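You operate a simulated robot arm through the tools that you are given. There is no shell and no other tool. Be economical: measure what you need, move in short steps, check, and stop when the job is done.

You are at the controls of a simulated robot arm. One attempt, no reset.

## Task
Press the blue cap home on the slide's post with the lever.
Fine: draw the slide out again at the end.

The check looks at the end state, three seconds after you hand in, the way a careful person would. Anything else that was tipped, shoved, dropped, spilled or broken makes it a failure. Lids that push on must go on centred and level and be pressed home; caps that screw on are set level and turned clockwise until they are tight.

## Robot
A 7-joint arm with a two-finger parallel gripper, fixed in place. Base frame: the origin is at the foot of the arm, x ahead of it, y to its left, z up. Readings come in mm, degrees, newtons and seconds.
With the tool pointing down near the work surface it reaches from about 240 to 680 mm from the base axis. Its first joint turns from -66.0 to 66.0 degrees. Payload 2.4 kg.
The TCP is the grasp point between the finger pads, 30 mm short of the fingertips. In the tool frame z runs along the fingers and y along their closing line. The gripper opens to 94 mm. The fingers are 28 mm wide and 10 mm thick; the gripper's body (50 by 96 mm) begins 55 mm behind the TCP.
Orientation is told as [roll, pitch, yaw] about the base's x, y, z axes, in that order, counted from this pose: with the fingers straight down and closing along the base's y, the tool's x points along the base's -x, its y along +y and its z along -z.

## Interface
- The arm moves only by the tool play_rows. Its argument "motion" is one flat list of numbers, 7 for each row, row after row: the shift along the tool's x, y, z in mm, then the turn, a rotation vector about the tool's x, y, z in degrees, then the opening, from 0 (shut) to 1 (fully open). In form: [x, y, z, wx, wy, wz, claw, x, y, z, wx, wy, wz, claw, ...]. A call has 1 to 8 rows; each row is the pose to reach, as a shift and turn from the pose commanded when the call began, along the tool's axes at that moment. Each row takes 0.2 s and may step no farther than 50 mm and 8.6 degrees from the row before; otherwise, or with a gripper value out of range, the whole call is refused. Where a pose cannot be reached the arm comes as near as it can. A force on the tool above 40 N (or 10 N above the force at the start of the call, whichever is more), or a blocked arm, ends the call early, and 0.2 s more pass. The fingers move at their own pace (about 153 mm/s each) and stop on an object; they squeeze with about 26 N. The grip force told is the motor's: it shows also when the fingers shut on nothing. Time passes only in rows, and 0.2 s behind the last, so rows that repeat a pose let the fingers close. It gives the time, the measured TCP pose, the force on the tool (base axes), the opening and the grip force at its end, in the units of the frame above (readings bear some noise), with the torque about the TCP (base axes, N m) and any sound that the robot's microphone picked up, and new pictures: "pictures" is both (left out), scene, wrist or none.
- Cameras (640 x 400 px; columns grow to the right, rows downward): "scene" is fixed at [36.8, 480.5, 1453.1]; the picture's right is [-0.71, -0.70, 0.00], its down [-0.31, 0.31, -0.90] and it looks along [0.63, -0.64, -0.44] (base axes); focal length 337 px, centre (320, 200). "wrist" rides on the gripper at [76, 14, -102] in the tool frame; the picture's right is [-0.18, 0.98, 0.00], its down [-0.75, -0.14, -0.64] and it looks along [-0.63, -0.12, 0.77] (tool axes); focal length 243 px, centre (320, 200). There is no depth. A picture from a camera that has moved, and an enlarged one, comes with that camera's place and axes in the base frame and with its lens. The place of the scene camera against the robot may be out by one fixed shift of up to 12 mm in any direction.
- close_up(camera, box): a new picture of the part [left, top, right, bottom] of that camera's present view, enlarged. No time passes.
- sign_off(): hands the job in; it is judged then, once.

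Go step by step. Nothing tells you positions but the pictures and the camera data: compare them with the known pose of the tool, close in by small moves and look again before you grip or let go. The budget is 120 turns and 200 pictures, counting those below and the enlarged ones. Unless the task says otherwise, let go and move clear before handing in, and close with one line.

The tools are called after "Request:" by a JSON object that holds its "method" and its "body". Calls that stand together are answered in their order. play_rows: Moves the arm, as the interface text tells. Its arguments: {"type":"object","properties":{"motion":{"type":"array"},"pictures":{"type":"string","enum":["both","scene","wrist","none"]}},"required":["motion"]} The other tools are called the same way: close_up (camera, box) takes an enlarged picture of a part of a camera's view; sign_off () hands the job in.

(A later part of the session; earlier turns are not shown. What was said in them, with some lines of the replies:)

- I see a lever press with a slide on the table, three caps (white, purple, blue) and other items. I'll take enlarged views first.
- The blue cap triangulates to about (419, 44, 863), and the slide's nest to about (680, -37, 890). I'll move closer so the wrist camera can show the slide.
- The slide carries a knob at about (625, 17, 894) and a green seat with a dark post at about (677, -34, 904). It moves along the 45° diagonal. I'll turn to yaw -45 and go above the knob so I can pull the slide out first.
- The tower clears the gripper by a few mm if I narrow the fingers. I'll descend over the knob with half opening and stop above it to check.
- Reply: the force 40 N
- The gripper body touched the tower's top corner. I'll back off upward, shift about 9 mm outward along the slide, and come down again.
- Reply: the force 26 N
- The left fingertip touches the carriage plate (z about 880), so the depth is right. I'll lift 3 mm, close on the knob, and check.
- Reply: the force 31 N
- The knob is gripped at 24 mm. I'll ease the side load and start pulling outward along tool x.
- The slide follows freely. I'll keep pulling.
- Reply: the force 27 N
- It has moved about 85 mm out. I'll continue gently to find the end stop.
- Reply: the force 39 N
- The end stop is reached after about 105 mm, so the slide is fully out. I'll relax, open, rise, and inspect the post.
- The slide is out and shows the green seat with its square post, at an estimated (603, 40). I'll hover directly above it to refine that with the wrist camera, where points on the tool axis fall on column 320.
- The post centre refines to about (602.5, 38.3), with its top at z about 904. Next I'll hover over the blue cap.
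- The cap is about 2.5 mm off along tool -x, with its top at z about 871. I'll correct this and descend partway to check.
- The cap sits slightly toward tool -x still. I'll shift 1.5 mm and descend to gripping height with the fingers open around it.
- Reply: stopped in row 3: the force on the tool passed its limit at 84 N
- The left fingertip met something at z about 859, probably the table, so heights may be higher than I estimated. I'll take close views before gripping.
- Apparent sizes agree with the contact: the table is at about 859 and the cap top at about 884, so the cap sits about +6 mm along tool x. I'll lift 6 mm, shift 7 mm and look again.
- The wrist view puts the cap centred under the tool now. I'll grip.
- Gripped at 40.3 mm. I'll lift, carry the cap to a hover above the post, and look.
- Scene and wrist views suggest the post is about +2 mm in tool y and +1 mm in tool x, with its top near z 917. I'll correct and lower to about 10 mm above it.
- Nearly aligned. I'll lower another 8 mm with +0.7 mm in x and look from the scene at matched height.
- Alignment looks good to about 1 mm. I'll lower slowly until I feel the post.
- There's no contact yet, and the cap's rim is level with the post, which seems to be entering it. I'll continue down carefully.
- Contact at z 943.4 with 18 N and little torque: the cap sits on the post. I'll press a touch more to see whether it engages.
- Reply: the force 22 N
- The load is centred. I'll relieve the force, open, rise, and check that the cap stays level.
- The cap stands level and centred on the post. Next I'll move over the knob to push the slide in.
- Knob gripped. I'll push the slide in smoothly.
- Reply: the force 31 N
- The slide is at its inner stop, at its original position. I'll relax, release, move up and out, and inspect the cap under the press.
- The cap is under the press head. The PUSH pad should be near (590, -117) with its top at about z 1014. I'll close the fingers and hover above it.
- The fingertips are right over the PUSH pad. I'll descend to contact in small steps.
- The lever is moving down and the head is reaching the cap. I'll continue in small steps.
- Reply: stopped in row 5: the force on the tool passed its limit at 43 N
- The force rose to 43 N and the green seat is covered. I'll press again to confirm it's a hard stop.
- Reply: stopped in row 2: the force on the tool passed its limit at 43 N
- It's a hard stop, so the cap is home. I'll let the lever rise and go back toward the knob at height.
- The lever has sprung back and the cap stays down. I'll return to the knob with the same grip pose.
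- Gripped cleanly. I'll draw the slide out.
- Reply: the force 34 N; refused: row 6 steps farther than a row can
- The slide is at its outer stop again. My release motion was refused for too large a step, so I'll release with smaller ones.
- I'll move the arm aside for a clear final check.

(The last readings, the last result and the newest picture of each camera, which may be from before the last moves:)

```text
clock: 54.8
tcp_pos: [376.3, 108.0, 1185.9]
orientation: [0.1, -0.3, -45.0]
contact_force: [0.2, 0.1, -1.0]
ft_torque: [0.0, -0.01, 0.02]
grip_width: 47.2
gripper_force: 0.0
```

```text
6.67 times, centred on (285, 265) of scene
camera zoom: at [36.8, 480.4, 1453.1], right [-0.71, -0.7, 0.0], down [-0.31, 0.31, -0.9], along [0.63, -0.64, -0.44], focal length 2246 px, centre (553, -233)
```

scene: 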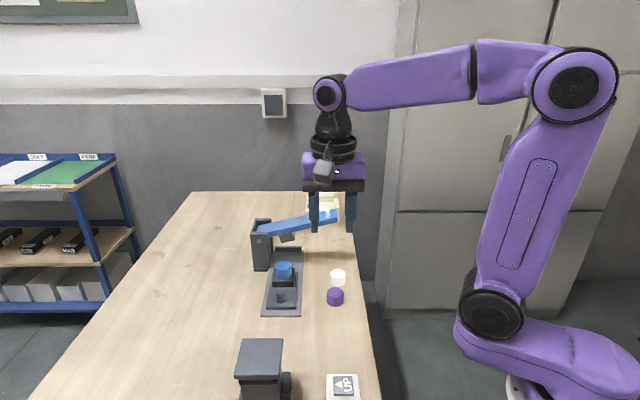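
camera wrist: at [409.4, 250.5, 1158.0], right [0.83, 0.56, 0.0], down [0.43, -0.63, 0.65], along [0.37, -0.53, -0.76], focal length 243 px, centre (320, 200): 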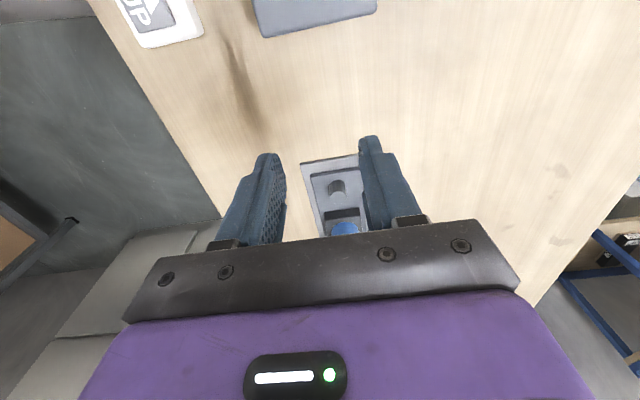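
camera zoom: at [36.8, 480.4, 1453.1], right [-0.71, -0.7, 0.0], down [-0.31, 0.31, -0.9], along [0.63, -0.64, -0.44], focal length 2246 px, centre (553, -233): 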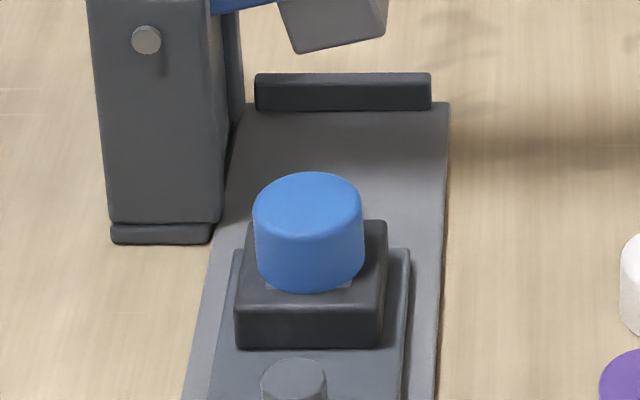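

Request:
{"method": "close_up", "body": {"camera": "scene", "box": [268, 255, 298, 285]}}

Request:
{"method": "close_up", "body": {"camera": "wrist", "box": [0, 0, 640, 400]}}

```text
13.33 times, centred on (283, 270) of scene
camera zoom: at [36.8, 480.4, 1453.1], right [-0.71, -0.7, 0.0], down [-0.31, 0.31, -0.9], along [0.63, -0.64, -0.44], focal length 4492 px, centre (813, -733)
```

zoom: 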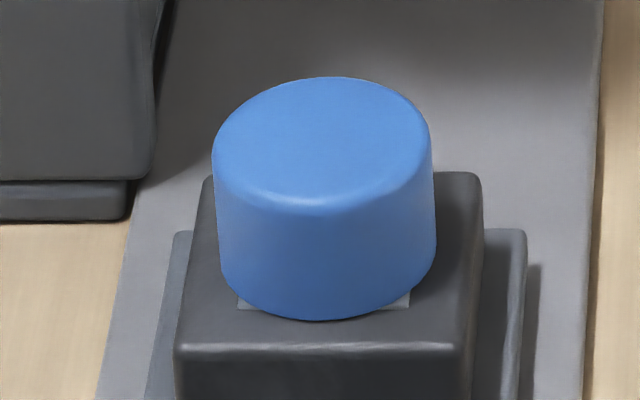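

```text
1.00 times, centred on (320, 200) of wrist (not enlarged: the box is as wide or as high as the picture)
camera zoom: at [330.3, 171.6, 1288.2], right [0.83, 0.56, 0.0], down [0.43, -0.63, 0.65], along [0.37, -0.53, -0.76], focal length 243 px, centre (320, 200)
```

zoom: 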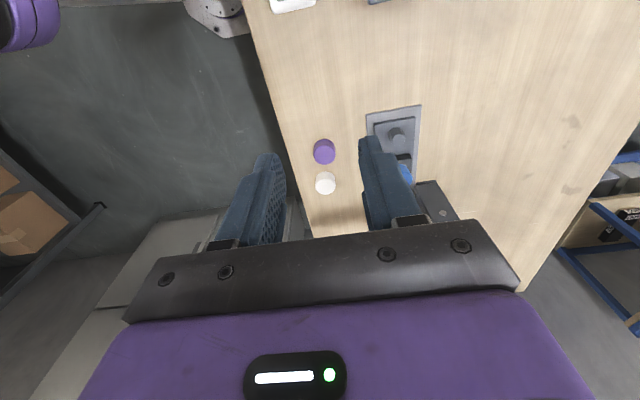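

To be sure the cap is level, I'll return to the same hover pose used before pressing and compare views.

Request:
{"method": "play_rows", "body": {"motion": [-34, 19, 10, 0, 0, 0, 0.7, -68, 37, 25, 0, 0, 0, 0.7, -102, 56, 45, 0, 0, 0, 0.7, -137, 75, 75, 0, 0, 0, 0.7, -171, 93, 105, 0, 0, 0, 0.7, -205, 112, 135, 0, 0, 0, 0.7, -205, 112, 179, 0, 0, 0, 0.7, -205, 112, 179, 0, 0, 0, 0.7], "pictures": "none"}}

Request:
{"method": "close_up", "body": {"camera": "wrist", "box": [260, 60, 380, 160]}}

Request:
{"method": "close_up", "body": {"camera": "scene", "box": [262, 247, 308, 293]}}

```text
clock: 56.6
tcp_pos: [602.6, 44.2, 1005.3]
orientation: [0.2, -0.4, -45.0]
contact_force: [-0.2, 0.1, 0.4]
ft_torque: [-0.02, 0.0, -0.01]
grip_width: 65.7
gripper_force: 0.0
```

```text
4.00 times, centred on (320, 110) of wrist
camera zoom: at [556.6, 106.2, 1107.8], right [0.82, 0.57, 0.0], down [0.43, -0.63, 0.65], along [0.37, -0.53, -0.76], focal length 970 px, centre (320, 560)
```

zoom: 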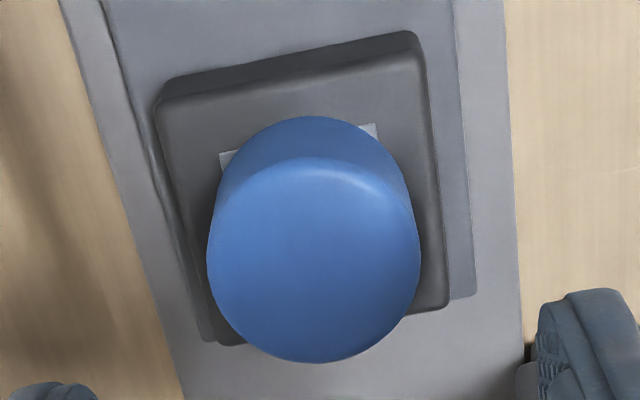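

```text
8.70 times, centred on (285, 270) of scene
camera zoom: at [36.8, 480.4, 1453.1], right [-0.71, -0.7, 0.0], down [-0.31, 0.31, -0.9], along [0.63, -0.64, -0.44], focal length 2929 px, centre (624, -409)
```

zoom: 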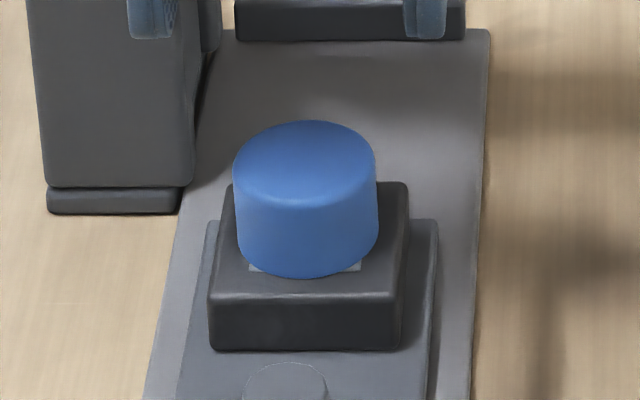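

The cap is centred and its sides follow the expected perspective verticals, so it is level and fully down. I'll retreat clear.

Request:
{"method": "play_rows", "body": {"motion": [0, 0, -45, 0, 0, 0, 0.7, 20, -20, -85, 0, 0, 0, 0.7, 55, -45, -105, 0, 0, 0, 0.7, 90, -75, -120, 0, 0, 0, 0.7, 90, -75, -120, 0, 0, 0, 0.7], "pictures": "scene"}}

```text
clock: 57.8
tcp_pos: [483.4, 54.3, 1127.4]
orientation: [0.3, -0.3, -45.0]
contact_force: [-0.3, -0.2, -0.8]
ft_torque: [0.0, 0.0, -0.01]
grip_width: 65.9
gripper_force: 0.1
```

scene: 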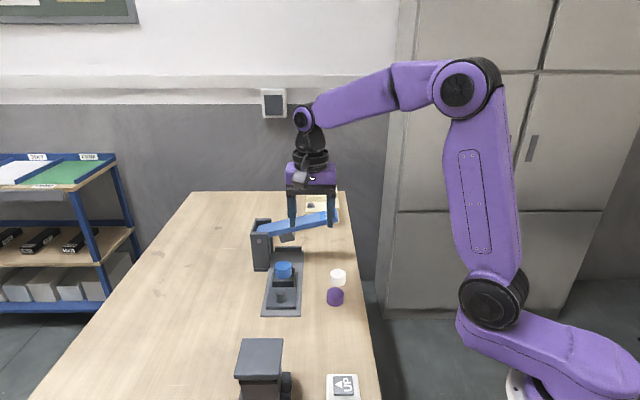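

The arm is clear, nothing else has moved, and the slide is out with the cap pressed on, so I'm handing in.

Request:
{"method": "sign_off", "body": {}}

```text
The job is handed in.
```

The blue cap is pressed home on the slide's post with the lever, the slide is drawn back out to its stop, and the arm is clear. The gripper lightly knocked the press tower once and a fingertip touched the table once, but neither shifted anything I could see.
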